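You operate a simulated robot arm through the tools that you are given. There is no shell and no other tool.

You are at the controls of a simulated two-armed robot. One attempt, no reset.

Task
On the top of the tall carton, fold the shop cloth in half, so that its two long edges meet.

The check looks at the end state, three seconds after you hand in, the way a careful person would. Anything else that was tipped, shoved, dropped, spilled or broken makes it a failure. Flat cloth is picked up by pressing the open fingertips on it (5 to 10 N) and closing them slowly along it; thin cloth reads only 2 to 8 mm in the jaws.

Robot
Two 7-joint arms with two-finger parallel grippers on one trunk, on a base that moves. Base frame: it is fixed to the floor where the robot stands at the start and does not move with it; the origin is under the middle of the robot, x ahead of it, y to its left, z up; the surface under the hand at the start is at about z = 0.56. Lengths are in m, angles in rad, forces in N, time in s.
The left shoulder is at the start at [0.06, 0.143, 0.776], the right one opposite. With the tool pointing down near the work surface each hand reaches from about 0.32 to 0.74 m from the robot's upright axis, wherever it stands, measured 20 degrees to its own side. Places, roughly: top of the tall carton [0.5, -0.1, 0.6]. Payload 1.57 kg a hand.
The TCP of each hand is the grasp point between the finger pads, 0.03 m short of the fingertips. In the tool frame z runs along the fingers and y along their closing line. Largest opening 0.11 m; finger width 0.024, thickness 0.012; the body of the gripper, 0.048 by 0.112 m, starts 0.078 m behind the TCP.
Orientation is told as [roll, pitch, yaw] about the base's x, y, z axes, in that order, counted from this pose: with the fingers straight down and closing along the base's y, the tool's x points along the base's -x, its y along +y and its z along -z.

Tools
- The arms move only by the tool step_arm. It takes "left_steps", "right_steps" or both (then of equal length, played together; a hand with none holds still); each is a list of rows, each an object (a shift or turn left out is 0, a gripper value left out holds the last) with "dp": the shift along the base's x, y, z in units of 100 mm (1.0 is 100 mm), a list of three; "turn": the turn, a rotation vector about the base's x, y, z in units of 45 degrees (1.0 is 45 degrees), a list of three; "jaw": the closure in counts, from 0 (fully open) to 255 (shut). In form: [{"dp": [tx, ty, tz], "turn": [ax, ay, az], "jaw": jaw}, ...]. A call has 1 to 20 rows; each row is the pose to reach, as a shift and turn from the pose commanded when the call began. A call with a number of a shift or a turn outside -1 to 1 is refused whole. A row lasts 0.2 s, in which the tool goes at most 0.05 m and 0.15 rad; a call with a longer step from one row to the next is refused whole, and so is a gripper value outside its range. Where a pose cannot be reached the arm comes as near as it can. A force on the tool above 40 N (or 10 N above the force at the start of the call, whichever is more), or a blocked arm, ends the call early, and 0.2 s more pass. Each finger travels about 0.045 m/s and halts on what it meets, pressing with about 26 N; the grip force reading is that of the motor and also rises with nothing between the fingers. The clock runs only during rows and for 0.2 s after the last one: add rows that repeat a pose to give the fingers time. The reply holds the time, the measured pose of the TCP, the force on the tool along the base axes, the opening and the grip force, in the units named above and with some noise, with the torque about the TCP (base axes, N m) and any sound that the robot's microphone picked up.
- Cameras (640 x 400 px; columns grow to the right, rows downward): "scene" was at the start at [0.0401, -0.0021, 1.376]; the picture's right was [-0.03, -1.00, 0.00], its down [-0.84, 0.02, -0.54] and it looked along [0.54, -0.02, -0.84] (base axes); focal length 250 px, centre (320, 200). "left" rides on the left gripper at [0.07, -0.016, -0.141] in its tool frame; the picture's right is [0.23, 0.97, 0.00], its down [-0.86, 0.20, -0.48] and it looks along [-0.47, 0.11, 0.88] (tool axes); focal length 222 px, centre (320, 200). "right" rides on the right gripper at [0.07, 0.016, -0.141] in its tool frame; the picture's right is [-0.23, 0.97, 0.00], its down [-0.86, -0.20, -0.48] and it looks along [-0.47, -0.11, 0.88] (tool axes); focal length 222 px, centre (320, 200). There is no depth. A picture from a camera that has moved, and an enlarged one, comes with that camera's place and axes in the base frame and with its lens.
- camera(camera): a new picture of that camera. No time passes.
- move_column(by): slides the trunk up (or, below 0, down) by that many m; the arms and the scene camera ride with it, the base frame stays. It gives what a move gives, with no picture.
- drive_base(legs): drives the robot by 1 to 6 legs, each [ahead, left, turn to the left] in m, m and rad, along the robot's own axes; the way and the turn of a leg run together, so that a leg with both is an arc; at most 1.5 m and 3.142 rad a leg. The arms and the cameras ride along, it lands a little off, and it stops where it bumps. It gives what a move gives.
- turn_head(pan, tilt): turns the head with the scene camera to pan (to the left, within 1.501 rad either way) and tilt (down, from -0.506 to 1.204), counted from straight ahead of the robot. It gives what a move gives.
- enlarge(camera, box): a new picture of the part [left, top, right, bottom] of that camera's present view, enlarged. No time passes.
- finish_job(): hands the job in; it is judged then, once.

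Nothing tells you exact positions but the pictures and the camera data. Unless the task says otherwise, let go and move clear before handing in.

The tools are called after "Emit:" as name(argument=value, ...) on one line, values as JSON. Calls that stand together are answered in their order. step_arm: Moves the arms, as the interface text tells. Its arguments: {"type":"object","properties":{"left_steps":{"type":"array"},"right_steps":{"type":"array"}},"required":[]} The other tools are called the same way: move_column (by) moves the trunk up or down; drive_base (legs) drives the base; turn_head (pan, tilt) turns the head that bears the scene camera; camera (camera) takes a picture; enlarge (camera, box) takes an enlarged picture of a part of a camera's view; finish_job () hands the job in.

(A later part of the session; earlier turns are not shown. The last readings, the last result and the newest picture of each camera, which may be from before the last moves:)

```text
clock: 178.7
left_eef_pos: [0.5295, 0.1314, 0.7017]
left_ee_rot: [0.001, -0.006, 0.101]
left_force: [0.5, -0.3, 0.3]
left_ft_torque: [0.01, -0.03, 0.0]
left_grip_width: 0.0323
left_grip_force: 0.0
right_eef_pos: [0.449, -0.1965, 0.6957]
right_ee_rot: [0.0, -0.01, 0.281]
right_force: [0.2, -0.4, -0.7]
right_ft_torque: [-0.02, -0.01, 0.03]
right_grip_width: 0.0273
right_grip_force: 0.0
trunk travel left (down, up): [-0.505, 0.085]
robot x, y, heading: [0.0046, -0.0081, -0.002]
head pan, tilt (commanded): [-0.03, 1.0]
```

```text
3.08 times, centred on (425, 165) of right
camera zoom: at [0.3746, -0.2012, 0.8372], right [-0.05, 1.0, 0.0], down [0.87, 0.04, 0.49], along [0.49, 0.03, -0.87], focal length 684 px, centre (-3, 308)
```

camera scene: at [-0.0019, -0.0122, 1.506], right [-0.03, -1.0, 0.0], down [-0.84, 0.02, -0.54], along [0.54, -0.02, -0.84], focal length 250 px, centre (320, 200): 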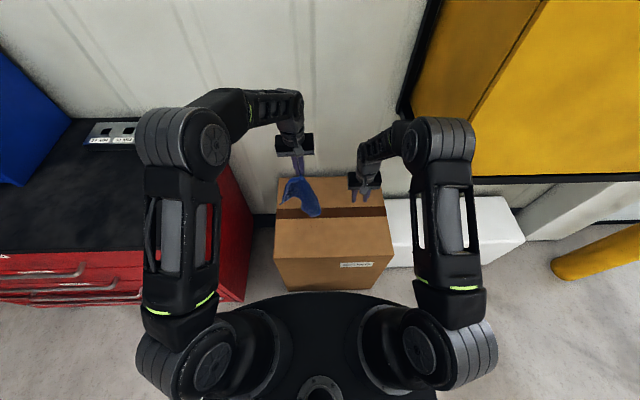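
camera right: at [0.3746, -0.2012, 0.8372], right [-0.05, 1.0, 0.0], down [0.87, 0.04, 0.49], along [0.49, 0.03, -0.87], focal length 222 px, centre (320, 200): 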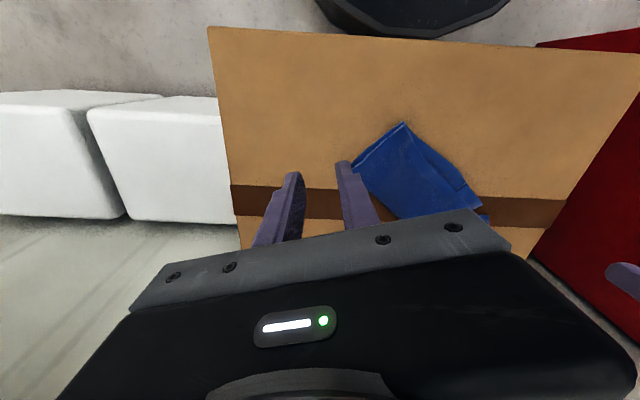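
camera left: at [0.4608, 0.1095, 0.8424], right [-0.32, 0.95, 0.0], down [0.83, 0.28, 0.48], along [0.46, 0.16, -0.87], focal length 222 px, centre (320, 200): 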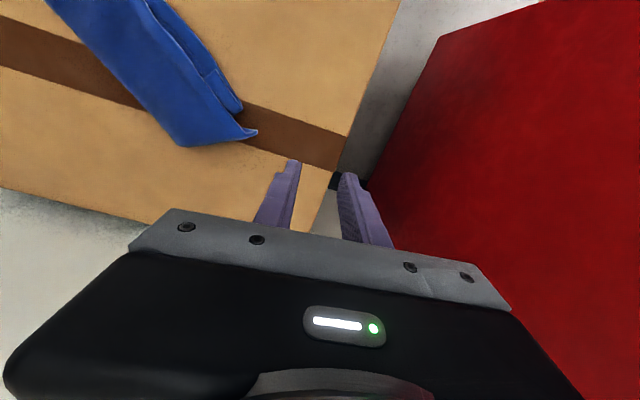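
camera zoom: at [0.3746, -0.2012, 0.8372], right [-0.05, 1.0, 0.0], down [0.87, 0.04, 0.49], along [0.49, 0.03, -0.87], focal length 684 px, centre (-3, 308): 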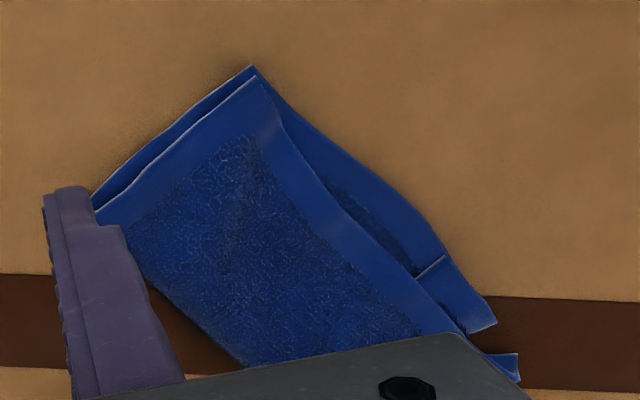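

Only the left end remains: the P1 corner is folded in under the P4 corner. I'll lift the P4 corner out of the way with the right hand, open P1 with the left, and then bring P4 back down onto it. First I move the left hand aside and the right hand over to P4's edge.

Emit:
step_arm(left_steps=[{"dp": [0, 0.1, 0.05]}, {"dp": [0, 0.2, 0.1]}, {"dp": [0, 0.3, 0.15]}, {"dp": [0, 0.4, 0.2]}, {"dp": [0, 0.5, 0.2]}, {"dp": [0, 0.5, 0.2]}], right_steps=[{"dp": [0.06, 0.16, 0], "turn": [0, 0, -0.16]}, {"dp": [0.12, 0.32, 0], "turn": [0, 0, -0.32]}, {"dp": [0.18, 0.48, 0], "turn": [0, 0, -0.48]}, {"dp": [0.24, 0.64, 0], "turn": [0, 0, -0.64]}, {"dp": [0.32, 0.82, 0], "turn": [0, 0, -0.8]}, {"dp": [0.4, 1.0, 0], "turn": [0, 0, -0.95]}])

Emit:
step_arm(right_steps=[{"dp": [0.1, 0.25, 0], "turn": [0, 0, -0.1], "jaw": 187}, {"dp": [0.2, 0.5, 0], "turn": [0, 0, -0.18]}, {"dp": [0.3, 0.8, -0.1], "turn": [0, 0, -0.25]}, {"dp": [0.425, 1.0, -0.3], "turn": [0, 0, -0.255]}, {"dp": [0.425, 1.0, -0.5], "turn": [0, 0, -0.255]}])

Emit:
camera(camera="right")

Emit:
enlarge(camera="scene", box=[285, 190, 365, 240])

```text
clock: 180.1
left_eef_pos: [0.53, 0.1854, 0.72]
left_ee_rot: [0.001, -0.006, 0.098]
left_force: [-0.7, -0.6, -0.4]
left_ft_torque: [-0.03, -0.04, -0.01]
left_grip_width: 0.0322
left_grip_force: 0.1
right_eef_pos: [0.4877, -0.0975, 0.6959]
right_ee_rot: [-0.002, -0.01, -0.466]
right_force: [0.4, 0.1, -0.6]
right_ft_torque: [0.0, -0.01, -0.01]
right_grip_width: 0.0269
right_grip_force: 0.0
trunk travel left (down, up): [-0.505, 0.085]
robot x, y, heading: [-0.0006, -0.0118, 0.004]
head pan, tilt (commanded): [-0.03, 1.0]
```

```text
clock: 181.3
left_eef_pos: [0.5295, 0.1847, 0.7206]
left_ee_rot: [0.001, -0.008, 0.1]
left_force: [-0.6, 0.1, -0.3]
left_ft_torque: [0.01, 0.02, 0.0]
left_grip_width: 0.0323
left_grip_force: 0.0
right_eef_pos: [0.5319, 0.0059, 0.644]
right_ee_rot: [0.001, -0.011, -0.666]
right_force: [-0.1, -0.4, -0.2]
right_ft_torque: [0.0, 0.02, 0.0]
right_grip_width: 0.0296
right_grip_force: 0.1
trunk travel left (down, up): [-0.505, 0.085]
robot x, y, heading: [0.0032, -0.0113, -0.001]
head pan, tilt (commanded): [-0.03, 1.0]
```

```text
taken
camera right: at [0.4835, 0.0626, 0.7853], right [0.78, 0.63, 0.0], down [0.55, -0.68, 0.49], along [0.31, -0.38, -0.87], focal length 222 px, centre (320, 200)
```

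right: 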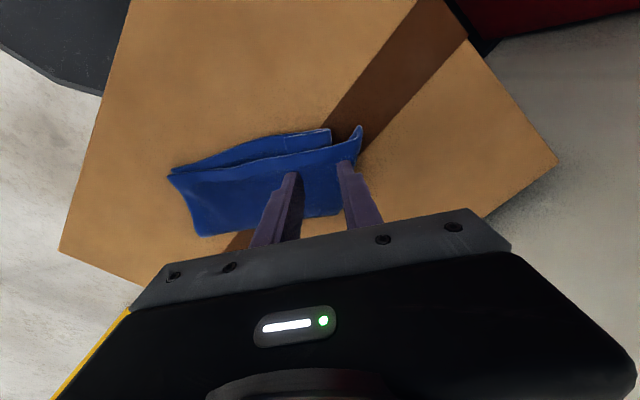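

```text
8.00 times, centred on (325, 215) of scene
camera zoom: at [0.0407, -0.0123, 1.506], right [-0.03, -1.0, 0.0], down [-0.84, 0.03, -0.54], along [0.54, -0.02, -0.84], focal length 2002 px, centre (280, 80)
```

zoom: 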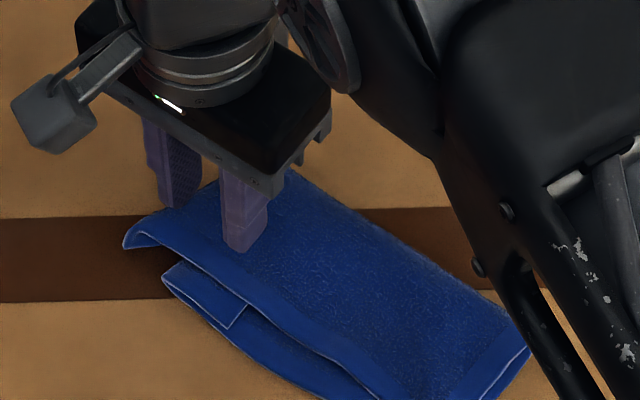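

Emit:
enlarge(camera="right", box=[160, 90, 420, 240])

```text
2.46 times, centred on (290, 165) of right
camera zoom: at [0.4835, 0.0626, 0.7853], right [0.78, 0.63, 0.0], down [0.55, -0.68, 0.49], along [0.31, -0.38, -0.87], focal length 547 px, centre (394, 286)
```

zoom: 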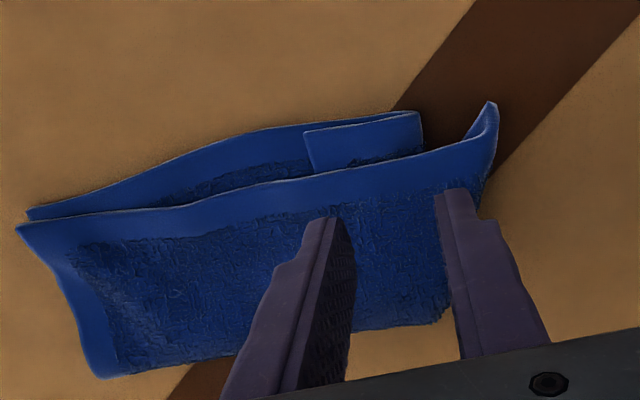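

Emit:
step_arm(right_steps=[{"dp": [-0.02, 0.015, -0.15]}, {"dp": [-0.03, 0.02, -0.3]}, {"dp": [-0.03, 0.02, -0.4]}, {"dp": [-0.03, 0.02, -0.44]}, {"dp": [-0.03, 0.02, -0.465]}])

Emit:
enlarge(camera="right", box=[160, 90, 420, 240])

```text
clock: 182.5
left_eef_pos: [0.5294, 0.1842, 0.7213]
left_ee_rot: [0.001, -0.01, 0.101]
left_force: [-0.2, 1.1, 0.0]
left_ft_torque: [0.01, -0.02, -0.01]
left_grip_width: 0.0325
left_grip_force: 0.1
right_eef_pos: [0.5275, 0.0087, 0.5991]
right_ee_rot: [-0.001, -0.012, -0.664]
right_force: [-1.3, 0.6, 4.7]
right_ft_torque: [-0.05, 0.03, -0.02]
right_grip_width: 0.0291
right_grip_force: 0.0
trunk travel left (down, up): [-0.505, 0.085]
robot x, y, heading: [0.0018, -0.0092, -0.005]
head pan, tilt (commanded): [-0.03, 1.0]
```

```text
2.46 times, centred on (290, 165) of right
camera zoom: at [0.4808, 0.0641, 0.74], right [0.78, 0.63, 0.0], down [0.55, -0.68, 0.49], along [0.31, -0.38, -0.87], focal length 547 px, centre (394, 286)
```

zoom: 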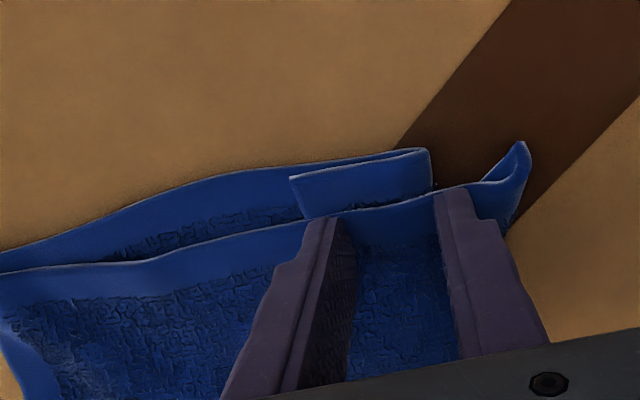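

Emit:
step_arm(right_steps=[{"dp": [0, 0, -0.01], "jaw": 190}, {"dp": [0, 0, -0.01], "jaw": 194}, {"dp": [0, 0, -0.01], "jaw": 198}, {"dp": [0, 0, -0.01], "jaw": 202}, {"dp": [0, 0, -0.01], "jaw": 206}, {"dp": [0, 0, -0.01], "jaw": 210}, {"dp": [0, 0, -0.01], "jaw": 214}, {"dp": [0, 0, -0.01], "jaw": 218}, {"dp": [0, 0, -0.01], "jaw": 222}, {"dp": [0, 0, -0.008], "jaw": 227}, {"dp": [0, 0, -0.005], "jaw": 232}, {"dp": [0, 0, -0.005], "jaw": 238}, {"dp": [0, 0, -0.005], "jaw": 244}, {"dp": [0, 0, -0.005], "jaw": 250}, {"dp": [0, 0, -0.005], "jaw": 255}, {"dp": [0, 0, -0.005], "jaw": 255}, {"dp": [0, 0, 0.08]}, {"dp": [0, 0, 0.16]}])

Emit:
enlarge(camera="right", box=[160, 90, 420, 240])

Emit:
enlarge(camera="left", box=[0, 0, 320, 200])

```text
clock: 186.3
left_eef_pos: [0.5293, 0.1853, 0.7213]
left_ee_rot: [0.0, -0.007, 0.098]
left_force: [0.3, 0.0, -1.5]
left_ft_torque: [-0.01, 0.0, 0.0]
left_grip_width: 0.0323
left_grip_force: 0.1
right_eef_pos: [0.5275, 0.0078, 0.6159]
right_ee_rot: [-0.002, -0.01, -0.665]
right_force: [0.9, 0.1, -0.2]
right_ft_torque: [0.0, -0.01, -0.01]
right_grip_width: 0.0083
right_grip_force: 25.9
trunk travel left (down, up): [-0.505, 0.085]
robot x, y, heading: [0.0017, -0.0109, -0.001]
head pan, tilt (commanded): [-0.03, 1.0]
```

```text
2.46 times, centred on (290, 165) of right
camera zoom: at [0.481, 0.0641, 0.7561], right [0.78, 0.63, 0.0], down [0.55, -0.68, 0.49], along [0.31, -0.38, -0.87], focal length 547 px, centre (394, 286)
```

zoom: 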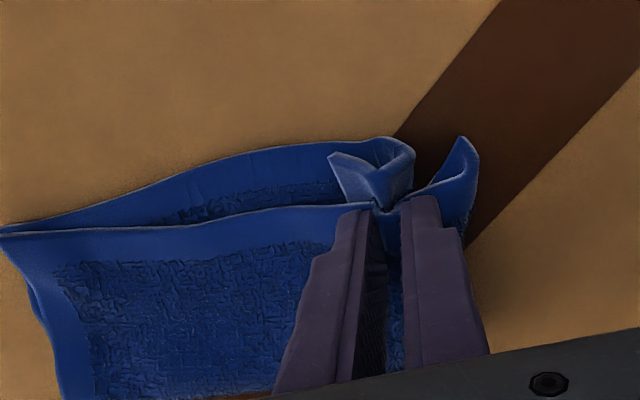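

```text
2.00 times, centred on (160, 100) of left
camera zoom: at [0.4603, 0.1629, 0.8621], right [-0.32, 0.95, 0.0], down [0.83, 0.28, 0.48], along [0.46, 0.16, -0.87], focal length 444 px, centre (640, 400)
```

zoom: 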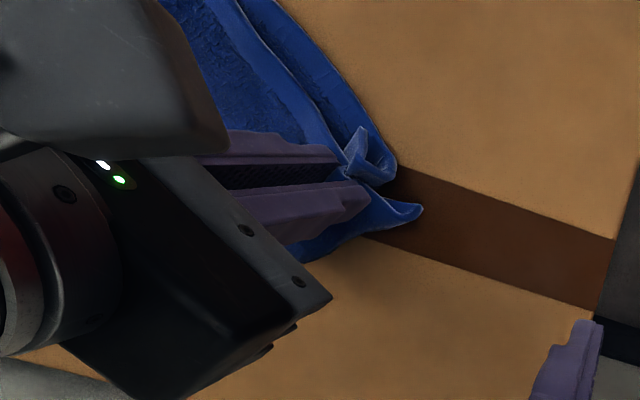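

That bite caught P1's flap along with the top layer (8 mm). I set it back down and release; P4's tip itself curls up clear of the rest, so the left hand can take it directly from its side instead.

Emit:
step_arm(right_steps=[{"dp": [0, 0, -0.08]}, {"dp": [0, 0, -0.15]}, {"dp": [0, 0, -0.16], "jaw": 240}, {"dp": [0, 0, -0.16], "jaw": 225}, {"dp": [0, 0, -0.16], "jaw": 210}, {"dp": [0, 0, -0.16], "jaw": 195}, {"dp": [0, 0, -0.16], "jaw": 185}, {"dp": [0, 0, 0.0], "jaw": 185}, {"dp": [0, 0, 0.2]}, {"dp": [0, 0, 0.4]}, {"dp": [-0.05, -0.2, 0.6]}, {"dp": [-0.1, -0.45, 0.8]}, {"dp": [-0.15, -0.7, 0.9]}, {"dp": [-0.2, -1.0, 0.9]}])

Emit:
step_arm(right_steps=[{"dp": [0, -0.2, 0], "turn": [0, 0, 0.15]}, {"dp": [0, -0.4, 0], "turn": [0, 0, 0.3]}, {"dp": [0, -0.6, 0], "turn": [0, 0, 0.45]}, {"dp": [0, -0.8, 0], "turn": [0, 0, 0.6]}, {"dp": [0, -1.0, 0], "turn": [0, 0, 0.75]}])

Emit:
enlarge(camera="scene", box=[290, 200, 354, 250])

Emit:
enlarge(camera="left", box=[0, 0, 300, 180])

```text
clock: 189.3
left_eef_pos: [0.5291, 0.1851, 0.7208]
left_ee_rot: [0.0, -0.006, 0.101]
left_force: [0.9, -0.5, 0.0]
left_ft_torque: [0.02, 0.01, 0.04]
left_grip_width: 0.0325
left_grip_force: 0.0
right_eef_pos: [0.5089, -0.0942, 0.7031]
right_ee_rot: [0.001, -0.011, -0.665]
right_force: [-0.4, -0.8, -0.4]
right_ft_torque: [0.0, -0.01, 0.01]
right_grip_width: 0.0301
right_grip_force: 0.1
trunk travel left (down, up): [-0.505, 0.085]
robot x, y, heading: [0.0004, -0.0076, 0.001]
head pan, tilt (commanded): [-0.03, 1.0]
```

```text
clock: 190.5
left_eef_pos: [0.5284, 0.1842, 0.7212]
left_ee_rot: [0.0, -0.007, 0.099]
left_force: [0.3, 0.9, 0.3]
left_ft_torque: [-0.04, -0.02, -0.02]
left_grip_width: 0.0322
left_grip_force: 0.2
right_eef_pos: [0.506, -0.1915, 0.7041]
right_ee_rot: [0.0, -0.013, -0.073]
right_force: [0.0, 0.5, 0.2]
right_ft_torque: [0.0, 0.0, -0.02]
right_grip_width: 0.0301
right_grip_force: 0.0
trunk travel left (down, up): [-0.505, 0.085]
robot x, y, heading: [-0.0016, -0.0095, 0.0]
head pan, tilt (commanded): [-0.03, 1.0]
```

```text
8.00 times, centred on (322, 225) of scene
camera zoom: at [0.0405, -0.0126, 1.506], right [-0.03, -1.0, 0.0], down [-0.84, 0.03, -0.54], along [0.54, -0.02, -0.84], focal length 2002 px, centre (304, 0)
```

zoom: 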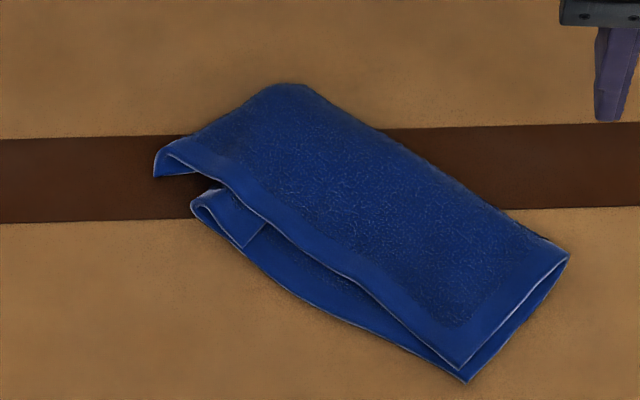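

```text
2.13 times, centred on (150, 90) of left
camera zoom: at [0.4603, 0.1626, 0.8622], right [-0.32, 0.95, 0.0], down [0.83, 0.28, 0.48], along [0.46, 0.16, -0.87], focal length 474 px, centre (683, 435)
```

zoom: 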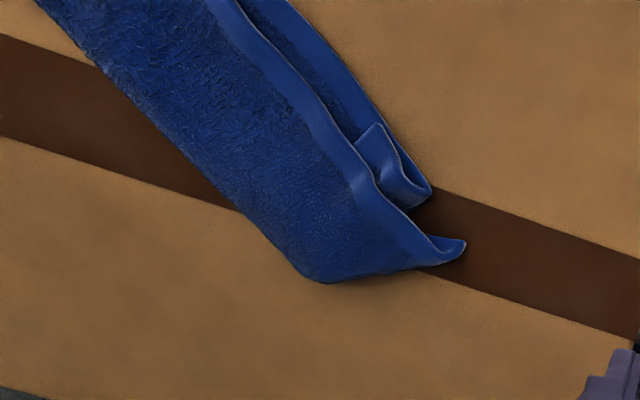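

The tuck at the left end can't be reached under the top layer. I'll turn the top layer back over with the right hand, gripping its edge mid-way where only plain cloth lies beneath, and then open the folded-in left strip in plain view.

Emit:
step_arm(right_steps=[{"dp": [-0.03, 0.18, 0], "turn": [0, 0, -0.12], "jaw": 180}, {"dp": [-0.06, 0.36, 0], "turn": [0, 0, -0.24]}, {"dp": [-0.09, 0.54, 0], "turn": [0, 0, -0.36]}, {"dp": [-0.12, 0.72, 0], "turn": [0, 0, -0.48]}, {"dp": [-0.15, 0.9, 0], "turn": [0, 0, -0.6]}, {"dp": [-0.18, 1.0, -0.05], "turn": [0, 0, -0.697]}])

Emit:
step_arm(right_steps=[{"dp": [-0.02, 0.25, -0.2]}, {"dp": [-0.04, 0.49, -0.4]}, {"dp": [-0.04, 0.49, -0.6]}])

Emit:
enlarge(camera="right", box=[160, 80, 440, 240])

Emit:
enlarge(camera="scene", box=[290, 200, 354, 250])

```text
clock: 191.9
left_eef_pos: [0.5296, 0.1854, 0.721]
left_ee_rot: [-0.001, -0.007, 0.098]
left_force: [0.3, 0.0, -0.1]
left_ft_torque: [-0.03, 0.03, 0.01]
left_grip_width: 0.032
left_grip_force: 0.0
right_eef_pos: [0.4928, -0.092, 0.6999]
right_ee_rot: [0.0, -0.011, -0.625]
right_force: [-0.2, 0.6, 0.0]
right_ft_torque: [0.0, 0.01, 0.01]
right_grip_width: 0.0322
right_grip_force: 0.0
trunk travel left (down, up): [-0.505, 0.085]
robot x, y, heading: [0.0011, -0.0043, 0.003]
head pan, tilt (commanded): [-0.03, 1.0]
```

```text
clock: 192.7
left_eef_pos: [0.5287, 0.1845, 0.7206]
left_ee_rot: [-0.002, -0.007, 0.1]
left_force: [-0.2, -0.1, -0.4]
left_ft_torque: [0.0, 0.03, 0.0]
left_grip_width: 0.0322
left_grip_force: 0.1
right_eef_pos: [0.4879, -0.043, 0.6414]
right_ee_rot: [0.001, -0.01, -0.623]
right_force: [0.1, -0.4, -1.0]
right_ft_torque: [-0.03, 0.01, -0.04]
right_grip_width: 0.0323
right_grip_force: 0.0
trunk travel left (down, up): [-0.505, 0.085]
robot x, y, heading: [0.0018, -0.0085, -0.005]
head pan, tilt (commanded): [-0.03, 1.0]
```

```text
2.29 times, centred on (300, 160) of right
camera zoom: at [0.4388, 0.0106, 0.7815], right [0.75, 0.66, 0.0], down [0.57, -0.66, 0.49], along [0.32, -0.37, -0.87], focal length 508 px, centre (366, 291)
```

zoom: 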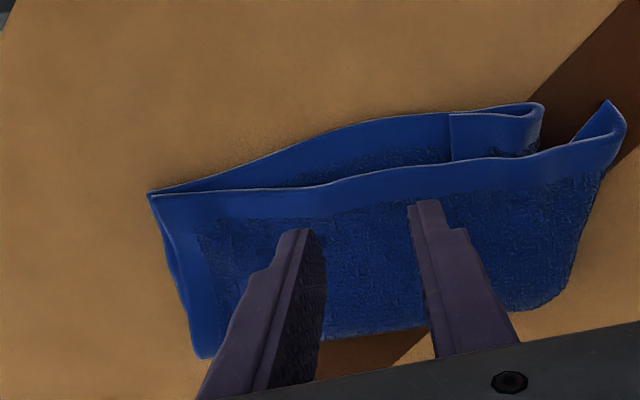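

```text
8.00 times, centred on (322, 225) of scene
camera zoom: at [0.0408, -0.0123, 1.506], right [-0.03, -1.0, 0.0], down [-0.84, 0.03, -0.54], along [0.54, -0.02, -0.84], focal length 2002 px, centre (304, 0)
```

zoom: 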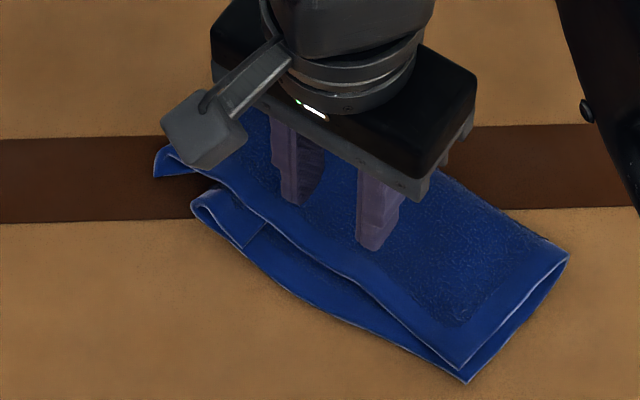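

Emit:
step_arm(right_steps=[{"dp": [-0.03, -0.03, -0.15]}, {"dp": [-0.04, -0.04, -0.3]}, {"dp": [-0.04, -0.04, -0.38]}, {"dp": [-0.04, -0.04, -0.42]}, {"dp": [-0.04, -0.04, -0.45]}, {"dp": [-0.04, -0.04, -0.46], "jaw": 184}, {"dp": [-0.04, -0.04, -0.46], "jaw": 188}, {"dp": [-0.04, -0.04, -0.46], "jaw": 192}, {"dp": [-0.04, -0.04, -0.46], "jaw": 196}, {"dp": [-0.04, -0.04, -0.46], "jaw": 200}, {"dp": [-0.04, -0.04, -0.46], "jaw": 204}])

Emit:
enlarge(camera="right", box=[160, 80, 440, 240])

```text
clock: 195.1
left_eef_pos: [0.5278, 0.1847, 0.722]
left_ee_rot: [0.001, -0.008, 0.1]
left_force: [0.6, 0.0, 0.8]
left_ft_torque: [0.02, -0.01, -0.01]
left_grip_width: 0.0322
left_grip_force: 0.0
right_eef_pos: [0.4833, -0.0482, 0.5942]
right_ee_rot: [0.002, -0.012, -0.623]
right_force: [1.2, 0.3, 24.5]
right_ft_torque: [0.0, -0.03, 0.01]
right_grip_width: 0.0203
right_grip_force: 0.0
trunk travel left (down, up): [-0.505, 0.085]
robot x, y, heading: [0.0004, -0.0101, -0.006]
head pan, tilt (commanded): [-0.03, 1.0]
```

```text
2.29 times, centred on (300, 160) of right
camera zoom: at [0.4337, 0.0062, 0.7354], right [0.75, 0.66, 0.0], down [0.57, -0.66, 0.49], along [0.32, -0.37, -0.87], focal length 508 px, centre (366, 291)
```

zoom: 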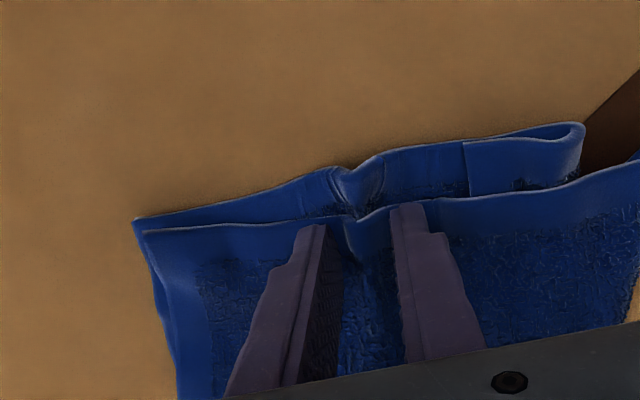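

Too much press: the lower layer is gathering as well. I ease up, reopen, and retry with a lighter touch.

Emit:
step_arm(right_steps=[{"dp": [0, 0, 0.03], "jaw": 200}, {"dp": [0, 0, 0.05], "jaw": 190}, {"dp": [0, 0, 0.08], "jaw": 180}, {"dp": [0, 0, 0.08], "jaw": 180}, {"dp": [0, 0, 0.05], "jaw": 180}, {"dp": [0, 0, 0.035], "jaw": 180}])

Emit:
enlarge(camera="right", box=[160, 80, 440, 240])

```text
clock: 196.5
left_eef_pos: [0.5279, 0.185, 0.7221]
left_ee_rot: [-0.002, -0.008, 0.101]
left_force: [-0.2, 0.0, -0.6]
left_ft_torque: [0.01, -0.01, 0.02]
left_grip_width: 0.0324
left_grip_force: 0.0
right_eef_pos: [0.481, -0.0487, 0.599]
right_ee_rot: [-0.001, -0.011, -0.624]
right_force: [-0.5, 0.2, 1.2]
right_ft_torque: [0.02, 0.04, 0.0]
right_grip_width: 0.0322
right_grip_force: 0.1
trunk travel left (down, up): [-0.505, 0.085]
robot x, y, heading: [-0.0004, -0.0114, 0.001]
head pan, tilt (commanded): [-0.03, 1.0]
```

```text
2.29 times, centred on (300, 160) of right
camera zoom: at [0.4327, 0.0058, 0.7381], right [0.75, 0.66, 0.0], down [0.57, -0.66, 0.49], along [0.32, -0.37, -0.87], focal length 508 px, centre (366, 291)
```

zoom: 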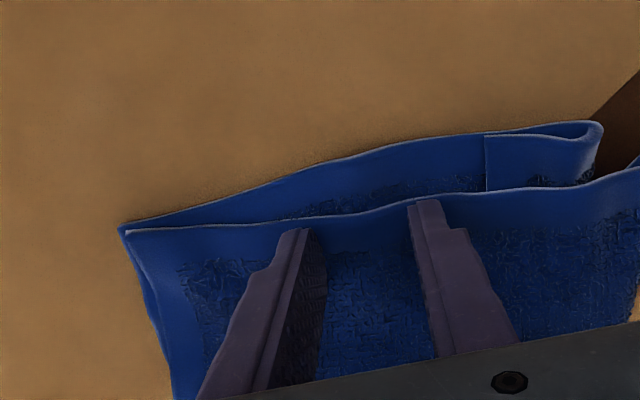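

Emit:
step_arm(right_steps=[{"dp": [0, 0, -0.008], "jaw": 184}, {"dp": [0, 0, -0.008], "jaw": 188}, {"dp": [0, 0, -0.008], "jaw": 192}, {"dp": [0, 0, -0.006], "jaw": 196}, {"dp": [0, 0, -0.004], "jaw": 200}, {"dp": [0, 0, -0.002], "jaw": 204}])

Emit:
enlarge(camera="right", box=[160, 80, 440, 240])

```text
clock: 197.9
left_eef_pos: [0.5296, 0.1838, 0.722]
left_ee_rot: [0.001, -0.008, 0.099]
left_force: [0.8, 0.1, -0.2]
left_ft_torque: [-0.03, -0.01, -0.01]
left_grip_width: 0.0325
left_grip_force: 0.1
right_eef_pos: [0.4813, -0.0485, 0.5977]
right_ee_rot: [0.0, -0.012, -0.624]
right_force: [1.0, -1.0, 3.0]
right_ft_torque: [0.02, -0.01, 0.0]
right_grip_width: 0.0224
right_grip_force: 0.5
trunk travel left (down, up): [-0.505, 0.085]
robot x, y, heading: [0.0014, -0.0094, -0.0]
head pan, tilt (commanded): [-0.03, 1.0]
```

```text
2.29 times, centred on (300, 160) of right
camera zoom: at [0.4323, 0.006, 0.7379], right [0.75, 0.66, 0.0], down [0.57, -0.66, 0.49], along [0.32, -0.37, -0.87], focal length 508 px, centre (366, 291)
```

zoom: 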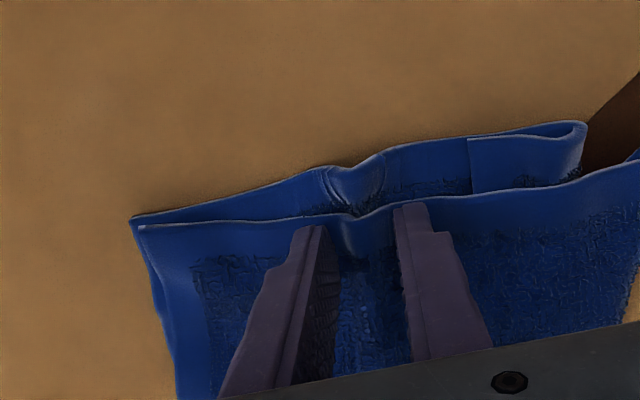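

Emit:
step_arm(right_steps=[{"dp": [0, 0, -0.002], "jaw": 208}, {"dp": [0, 0, -0.002], "jaw": 212}, {"dp": [0, 0, 0.03], "jaw": 216}, {"dp": [0, 0, 0.04], "jaw": 224}, {"dp": [0, 0, 0.04], "jaw": 234}, {"dp": [0, 0, 0.04], "jaw": 244}, {"dp": [0, 0, 0.04], "jaw": 255}, {"dp": [0, 0, 0.04], "jaw": 255}, {"dp": [0, 0, 0.04], "jaw": 255}])

Emit:
enlarge(camera="right", box=[160, 80, 440, 240])

```text
clock: 199.9
left_eef_pos: [0.5286, 0.1843, 0.7211]
left_ee_rot: [0.0, -0.007, 0.1]
left_force: [0.0, -0.3, 0.3]
left_ft_torque: [0.0, -0.03, -0.02]
left_grip_width: 0.0323
left_grip_force: 0.0
right_eef_pos: [0.4814, -0.0479, 0.6015]
right_ee_rot: [-0.001, -0.011, -0.623]
right_force: [1.5, -0.1, -0.1]
right_ft_torque: [0.01, 0.0, -0.01]
right_grip_width: 0.0072
right_grip_force: 26.5
trunk travel left (down, up): [-0.505, 0.085]
robot x, y, heading: [0.0007, -0.0105, -0.006]
head pan, tilt (commanded): [-0.03, 1.0]
```

```text
2.29 times, centred on (300, 160) of right
camera zoom: at [0.433, 0.0058, 0.7415], right [0.75, 0.66, 0.0], down [0.57, -0.66, 0.49], along [0.32, -0.37, -0.87], focal length 508 px, centre (366, 291)
```

zoom: 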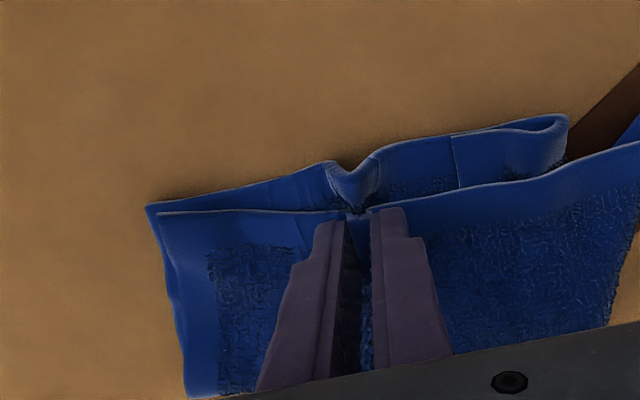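

The jaws again hold both layers together (7 mm) at the middle of the long edges. That can help: if I lift the whole folded cloth here, both ends hang down and the tucked-in left strip should drop open under its own weight.

Emit:
step_arm(right_steps=[{"dp": [0, 0, 0.15]}, {"dp": [0, 0, 0.35]}, {"dp": [0, 0, 0.55]}, {"dp": [0, 0, 0.75]}, {"dp": [0, 0, 0.95]}])

Emit:
step_arm(right_steps=[{"dp": [0, 0, 0.2]}, {"dp": [0, 0, 0.4]}, {"dp": [0, 0, 0.6]}, {"dp": [0, 0, 0.8]}, {"dp": [0, 0, 0.95]}, {"dp": [0, 0, 0.95]}])

Emit:
enlarge(camera="scene", box=[275, 175, 375, 245])

Emit:
camera(camera="right")

Emit:
camera(camera="left")

```text
clock: 201.1
left_eef_pos: [0.5294, 0.1852, 0.7209]
left_ee_rot: [-0.002, -0.006, 0.101]
left_force: [0.9, -1.2, 0.4]
left_ft_torque: [-0.01, -0.02, -0.01]
left_grip_width: 0.0324
left_grip_force: 0.2
right_eef_pos: [0.4827, -0.0479, 0.6964]
right_ee_rot: [-0.001, -0.009, -0.624]
right_force: [0.7, -0.3, -0.4]
right_ft_torque: [0.0, 0.0, 0.0]
right_grip_width: 0.0073
right_grip_force: 26.1
trunk travel left (down, up): [-0.505, 0.085]
robot x, y, heading: [0.0027, -0.0099, 0.0]
head pan, tilt (commanded): [-0.03, 1.0]
```

```text
clock: 202.5
left_eef_pos: [0.5293, 0.1852, 0.7212]
left_ee_rot: [0.001, -0.008, 0.099]
left_force: [0.9, -0.5, 0.3]
left_ft_torque: [0.02, -0.04, -0.05]
left_grip_width: 0.0323
left_grip_force: 0.1
right_eef_pos: [0.4802, -0.0482, 0.7912]
right_ee_rot: [0.001, -0.01, -0.623]
right_force: [0.0, -0.3, -0.4]
right_ft_torque: [-0.04, -0.02, -0.01]
right_grip_width: 0.0071
right_grip_force: 26.5
trunk travel left (down, up): [-0.505, 0.085]
robot x, y, heading: [0.0033, -0.0105, -0.002]
head pan, tilt (commanded): [-0.03, 1.0]
```

```text
5.71 times, centred on (325, 210) of scene
camera zoom: at [0.0406, -0.0122, 1.506], right [-0.03, -1.0, 0.0], down [-0.84, 0.03, -0.54], along [0.54, -0.02, -0.84], focal length 1430 px, centre (291, 143)
```

zoom: 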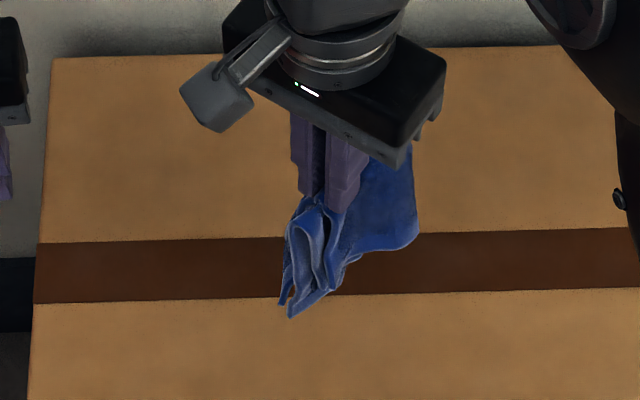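

```text
taken
camera right: at [0.431, 0.006, 0.9312], right [0.75, 0.66, 0.0], down [0.57, -0.66, 0.49], along [0.32, -0.37, -0.87], focal length 222 px, centre (320, 200)
```

right: 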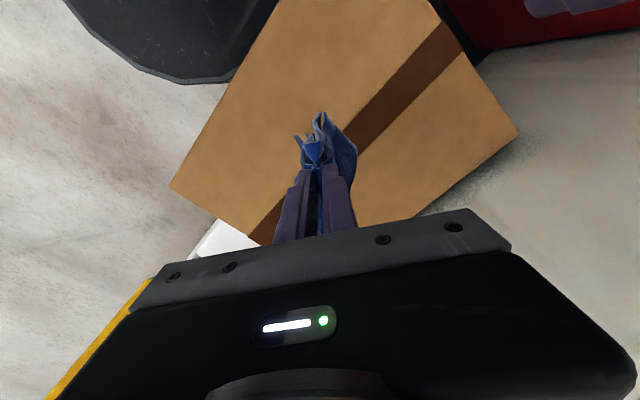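

```text
taken
camera left: at [0.4603, 0.1628, 0.8621], right [-0.32, 0.95, 0.0], down [0.83, 0.28, 0.48], along [0.46, 0.16, -0.87], focal length 222 px, centre (320, 200)
```

left: 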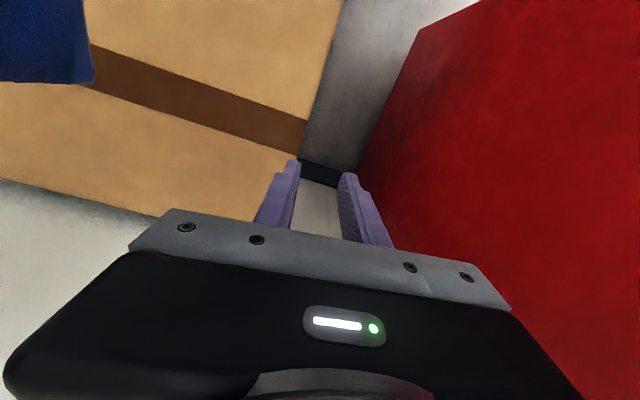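

Emit:
enlarge(camera="scene", box=[310, 195, 360, 235])

Emit:
enlarge(camera="right", box=[260, 90, 400, 200])

```text
10.00 times, centred on (335, 215) of scene
camera zoom: at [0.0406, -0.0122, 1.506], right [-0.03, -1.0, 0.0], down [-0.84, 0.03, -0.54], along [0.54, -0.02, -0.84], focal length 2503 px, centre (170, 50)
```

zoom: 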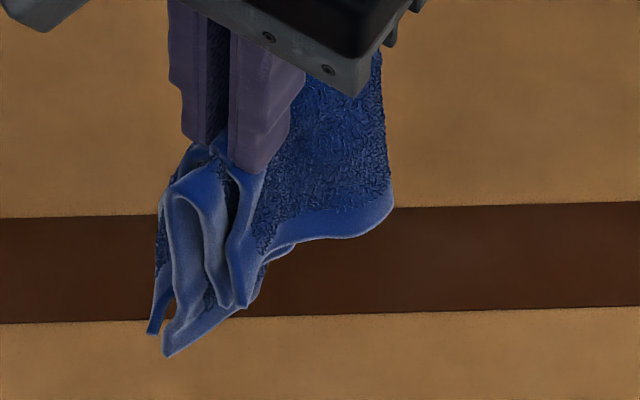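

```text
3.64 times, centred on (330, 145) of right
camera zoom: at [0.431, 0.006, 0.9312], right [0.75, 0.66, 0.0], down [0.57, -0.66, 0.49], along [0.32, -0.37, -0.87], focal length 808 px, centre (284, 400)
```

zoom: 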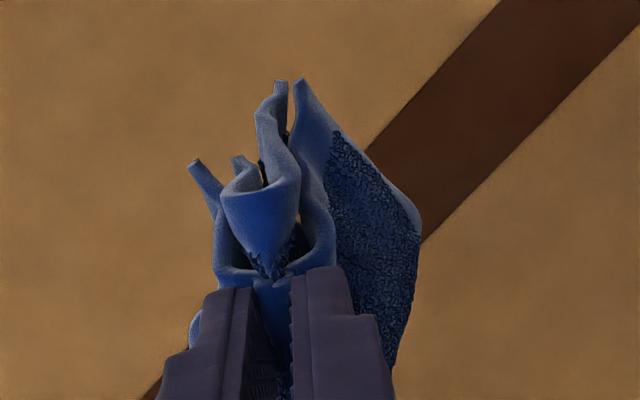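

The tucked strip has dropped out: I can see both pairs of corner tips hanging side by side. I now lower the cloth while drawing it toward the near-left, so the fold trails away from me and the long edges stay on the near side.

Emit:
step_arm(right_steps=[{"dp": [0.12, -0.09, 0]}, {"dp": [0.24, -0.18, 0]}, {"dp": [0.36, -0.28, -0.1]}, {"dp": [0.48, -0.37, -0.25]}, {"dp": [0.48, -0.37, -0.4]}, {"dp": [0.48, -0.37, -0.55]}, {"dp": [0.42, -0.32, -0.65]}, {"dp": [0.35, -0.27, -0.75]}, {"dp": [0.28, -0.21, -0.85]}, {"dp": [0.2, -0.15, -0.95]}])

Emit:
step_arm(right_steps=[{"dp": [-0.08, 0.06, -0.15]}, {"dp": [-0.16, 0.12, -0.3]}, {"dp": [-0.24, 0.18, -0.45]}, {"dp": [-0.32, 0.24, -0.6]}, {"dp": [-0.38, 0.29, -0.75]}, {"dp": [-0.42, 0.32, -0.88]}])

Emit:
enlarge(camera="scene", box=[285, 185, 375, 245])

Emit:
camera(camera="right")

Emit:
camera(camera="left")

```text
clock: 204.7
left_eef_pos: [0.5296, 0.1858, 0.7197]
left_ee_rot: [-0.001, -0.007, 0.1]
left_force: [-0.9, 0.0, 0.3]
left_ft_torque: [-0.02, 0.05, 0.03]
left_grip_width: 0.0325
left_grip_force: 0.1
right_eef_pos: [0.5009, -0.0618, 0.6945]
right_ee_rot: [0.0, -0.008, -0.623]
right_force: [0.5, 0.3, -0.2]
right_ft_torque: [0.01, 0.0, -0.03]
right_grip_width: 0.0071
right_grip_force: 26.2
trunk travel left (down, up): [-0.505, 0.085]
robot x, y, heading: [0.0062, -0.013, -0.002]
head pan, tilt (commanded): [-0.03, 1.0]
```

```text
clock: 206.1
left_eef_pos: [0.5293, 0.185, 0.7215]
left_ee_rot: [-0.001, -0.008, 0.101]
left_force: [0.3, 0.0, 0.2]
left_ft_torque: [-0.01, -0.01, -0.01]
left_grip_width: 0.0324
left_grip_force: 0.0
right_eef_pos: [0.4619, -0.0328, 0.6093]
right_ee_rot: [0.0, -0.009, -0.625]
right_force: [0.5, -1.2, 0.6]
right_ft_torque: [-0.04, 0.01, 0.0]
right_grip_width: 0.0074
right_grip_force: 26.4
trunk travel left (down, up): [-0.505, 0.085]
robot x, y, heading: [-0.003, -0.0094, -0.002]
head pan, tilt (commanded): [-0.03, 1.0]
```

```text
6.67 times, centred on (330, 215) of scene
camera zoom: at [0.0406, -0.0122, 1.506], right [-0.03, -1.0, 0.0], down [-0.84, 0.03, -0.54], along [0.54, -0.02, -0.84], focal length 1669 px, centre (253, 100)
```

zoom: 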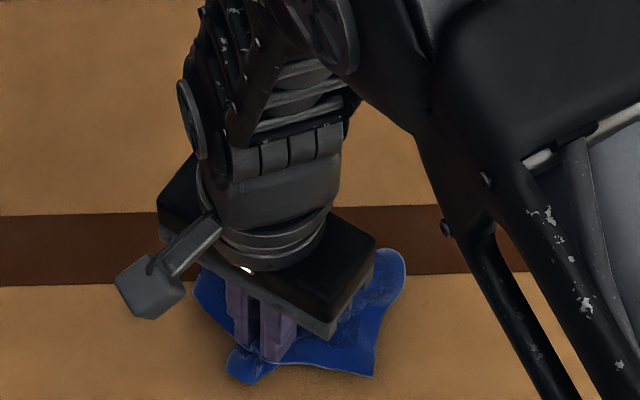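

```text
taken
camera right: at [0.4125, 0.0219, 0.7495], right [0.75, 0.66, 0.0], down [0.57, -0.66, 0.49], along [0.32, -0.37, -0.87], focal length 222 px, centre (320, 200)
```

right: 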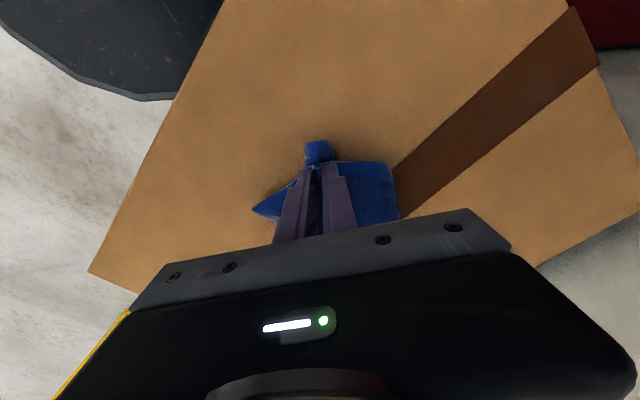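

```text
taken
camera left: at [0.4603, 0.1629, 0.8622], right [-0.32, 0.95, 0.0], down [0.83, 0.28, 0.48], along [0.46, 0.16, -0.87], focal length 222 px, centre (320, 200)
```

left: 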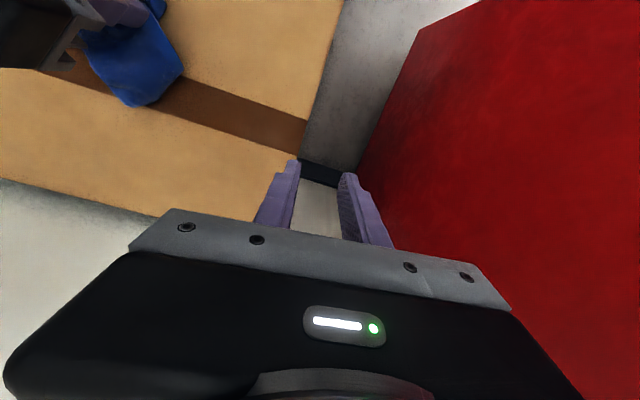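

Emit:
step_arm(right_steps=[{"dp": [0, 0, -0.06]}, {"dp": [0, 0, -0.09], "jaw": 240}, {"dp": [0, 0, -0.09], "jaw": 225}, {"dp": [0, 0, -0.09], "jaw": 210}, {"dp": [0, 0, -0.09], "jaw": 195}, {"dp": [0, 0, -0.09], "jaw": 185}, {"dp": [0, 0, 0.1], "jaw": 185}, {"dp": [0, 0, 0.3]}, {"dp": [0, 0, 0.5]}, {"dp": [0.02, -0.25, 0.7]}, {"dp": [0.04, -0.5, 0.8]}, {"dp": [0.06, -0.75, 0.9]}, {"dp": [0.08, -1.0, 0.9]}])

Emit:
step_arm(right_steps=[{"dp": [0, -0.2, 0]}, {"dp": [0, -0.4, 0]}, {"dp": [0, -0.6, 0]}])

Emit:
enlarge(camera="scene", box=[285, 195, 349, 240])

Emit:
enlarge(camera="left", box=[0, 0, 280, 160])

Emit:
camera(camera="right")

```text
clock: 208.9
left_eef_pos: [0.5294, 0.1834, 0.7217]
left_ee_rot: [0.001, -0.007, 0.1]
left_force: [-0.2, -0.4, -0.2]
left_ft_torque: [-0.01, 0.0, 0.02]
left_grip_width: 0.0323
left_grip_force: 0.0
right_eef_pos: [0.4699, -0.131, 0.6956]
right_ee_rot: [-0.001, -0.01, -0.621]
right_force: [-0.6, -0.9, -0.2]
right_ft_torque: [0.0, -0.02, -0.01]
right_grip_width: 0.0303
right_grip_force: 0.0
trunk travel left (down, up): [-0.505, 0.085]
robot x, y, heading: [0.0004, -0.0126, 0.002]
head pan, tilt (commanded): [-0.03, 1.0]
```

```text
clock: 209.7
left_eef_pos: [0.528, 0.1848, 0.7204]
left_ee_rot: [0.001, -0.005, 0.101]
left_force: [-0.1, -0.9, -0.4]
left_ft_torque: [0.03, 0.0, -0.01]
left_grip_width: 0.032
left_grip_force: 0.1
right_eef_pos: [0.4679, -0.1909, 0.6982]
right_ee_rot: [0.001, -0.01, -0.624]
right_force: [-0.8, 0.1, -0.1]
right_ft_torque: [0.03, 0.01, 0.0]
right_grip_width: 0.0301
right_grip_force: 0.0
trunk travel left (down, up): [-0.505, 0.085]
robot x, y, heading: [-0.0035, -0.0079, 0.0]
head pan, tilt (commanded): [-0.03, 1.0]
```

```text
8.89 times, centred on (317, 218) of scene
camera zoom: at [0.0406, -0.0125, 1.506], right [-0.03, -1.0, 0.0], down [-0.84, 0.03, -0.54], along [0.54, -0.02, -0.84], focal length 2225 px, centre (347, 44)
```

zoom: 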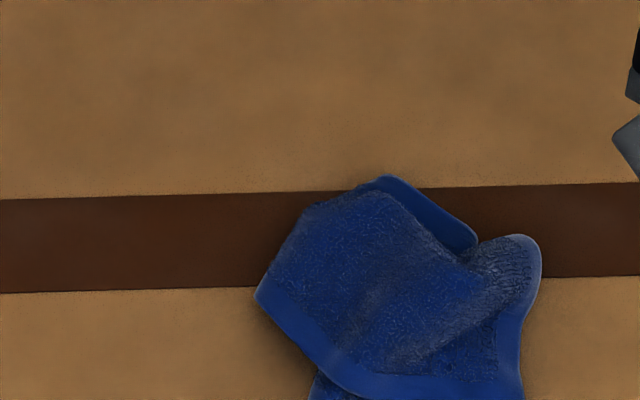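

```text
2.29 times, centred on (140, 80) of left
camera zoom: at [0.4603, 0.1627, 0.8622], right [-0.32, 0.95, 0.0], down [0.83, 0.28, 0.48], along [0.46, 0.16, -0.87], focal length 508 px, centre (731, 474)
```

zoom: 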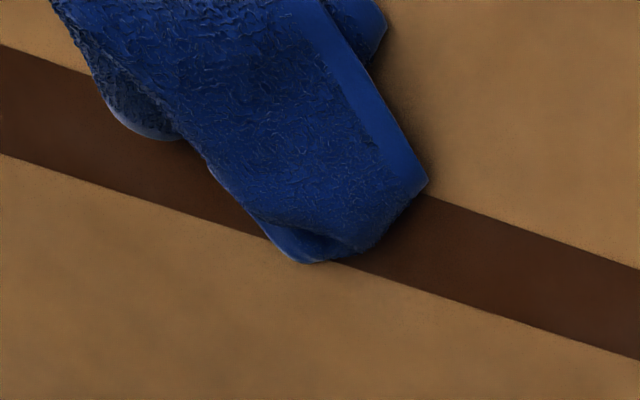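

```text
taken
camera right: at [0.4191, -0.1371, 0.8375], right [0.75, 0.66, 0.0], down [0.57, -0.66, 0.49], along [0.32, -0.37, -0.87], focal length 222 px, centre (320, 200)
```

right: 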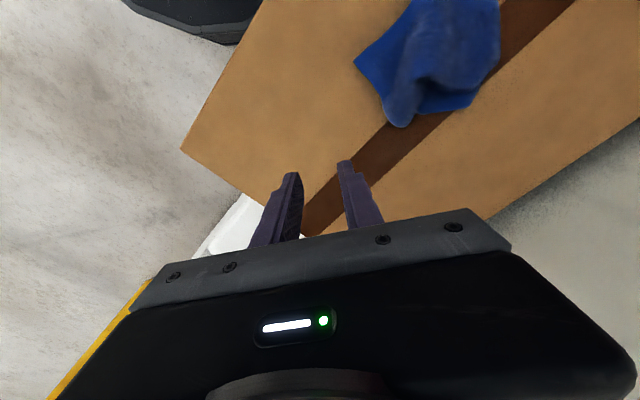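

Emit:
enlarge(camera="scene", box=[300, 205, 356, 255])

Emit:
enlarge(camera="right", box=[340, 0, 540, 140])

```text
8.00 times, centred on (328, 230) of scene
camera zoom: at [0.0406, -0.0125, 1.506], right [-0.03, -1.0, 0.0], down [-0.84, 0.03, -0.54], along [0.54, -0.02, -0.84], focal length 2002 px, centre (256, -40)
```

zoom: 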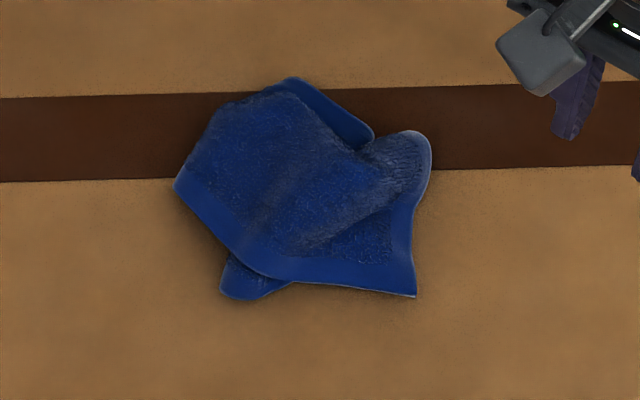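

```text
2.86 times, centred on (440, 70) of right
camera zoom: at [0.4191, -0.1371, 0.8375], right [0.75, 0.66, 0.0], down [0.57, -0.66, 0.49], along [0.32, -0.37, -0.87], focal length 635 px, centre (-23, 571)
```

zoom: 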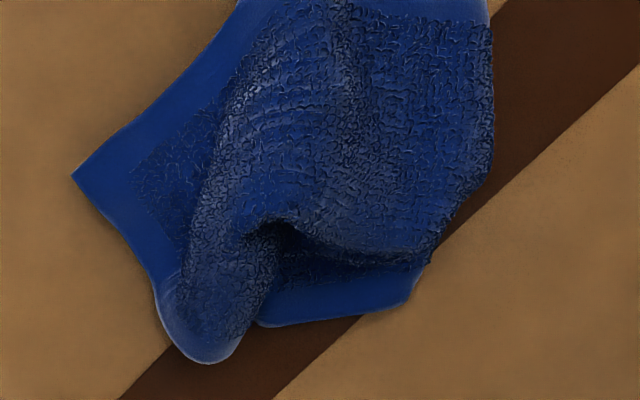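

The middle hold let the cloth slump, but that is recoverable with the sequence that worked before: hang it from one corner, take the opposite corner, and make the clean tent. One true corner is exposed at about (0.439, -0.105), so I take it with the right hand.

Emit:
step_arm(right_steps=[{"dp": [0, 0.1, 0], "turn": [0, 0, 0.17]}, {"dp": [0, 0.2, 0], "turn": [0, 0, 0.34]}, {"dp": [0, 0.3, 0], "turn": [0, 0, 0.51]}, {"dp": [0, 0.4, 0], "turn": [0, 0, 0.68]}, {"dp": [0, 0.5, 0], "turn": [0, 0, 0.85]}, {"dp": [0, 0.6, 0], "turn": [0, 0, 1.0]}])

Emit:
step_arm(right_steps=[{"dp": [0, 0.1, -0.1], "turn": [0, 0, 0.17], "jaw": 185}, {"dp": [-0.03, 0.2, -0.2], "turn": [0, 0, 0.34]}, {"dp": [-0.06, 0.3, -0.35], "turn": [0, 0, 0.51]}, {"dp": [-0.08, 0.43, -0.5], "turn": [0, 0, 0.686]}, {"dp": [-0.08, 0.43, -0.55], "turn": [0, 0, 0.686]}])

Emit:
enlarge(camera="right", box=[180, 60, 460, 220])

Emit:
enlarge(camera="scene", box=[300, 205, 364, 250])

```text
clock: 211.1
left_eef_pos: [0.5283, 0.186, 0.7206]
left_ee_rot: [0.0, -0.007, 0.1]
left_force: [-0.6, -0.3, 0.7]
left_ft_torque: [0.03, 0.02, 0.0]
left_grip_width: 0.0324
left_grip_force: 0.1
right_eef_pos: [0.4673, -0.1309, 0.6983]
right_ee_rot: [-0.002, -0.01, 0.165]
right_force: [-0.6, 0.3, -0.3]
right_ft_torque: [0.01, 0.0, -0.03]
right_grip_width: 0.0303
right_grip_force: 0.1
trunk travel left (down, up): [-0.505, 0.085]
robot x, y, heading: [0.0004, -0.012, 0.001]
head pan, tilt (commanded): [-0.03, 1.0]
```

```text
clock: 212.3
left_eef_pos: [0.5294, 0.1836, 0.7198]
left_ee_rot: [-0.001, -0.008, 0.1]
left_force: [0.4, -1.0, -0.8]
left_ft_torque: [-0.02, 0.04, 0.01]
left_grip_width: 0.0324
left_grip_force: 0.0
right_eef_pos: [0.4598, -0.0858, 0.6422]
right_ee_rot: [0.001, -0.011, 0.703]
right_force: [0.3, -0.2, -0.3]
right_ft_torque: [0.0, -0.03, -0.01]
right_grip_width: 0.0303
right_grip_force: 0.1
trunk travel left (down, up): [-0.505, 0.085]
robot x, y, heading: [0.004, -0.0099, 0.006]
head pan, tilt (commanded): [-0.03, 1.0]
```

```text
2.29 times, centred on (320, 140) of right
camera zoom: at [0.3939, -0.1206, 0.783], right [-0.46, 0.89, 0.0], down [0.78, 0.4, 0.49], along [0.43, 0.22, -0.87], focal length 508 px, centre (320, 337)
```

zoom: 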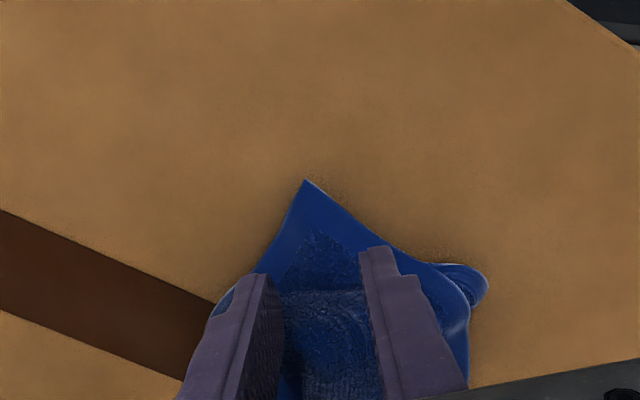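

```text
8.89 times, centred on (332, 228) of scene
camera zoom: at [0.0406, -0.0123, 1.506], right [-0.03, -1.0, 0.0], down [-0.84, 0.03, -0.54], along [0.54, -0.02, -0.84], focal length 2225 px, centre (213, -44)
```

zoom: 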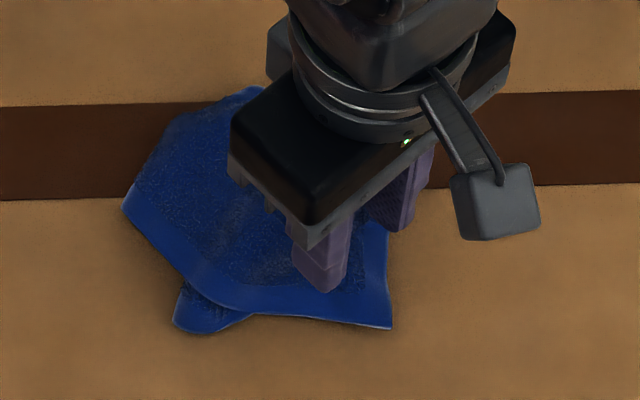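

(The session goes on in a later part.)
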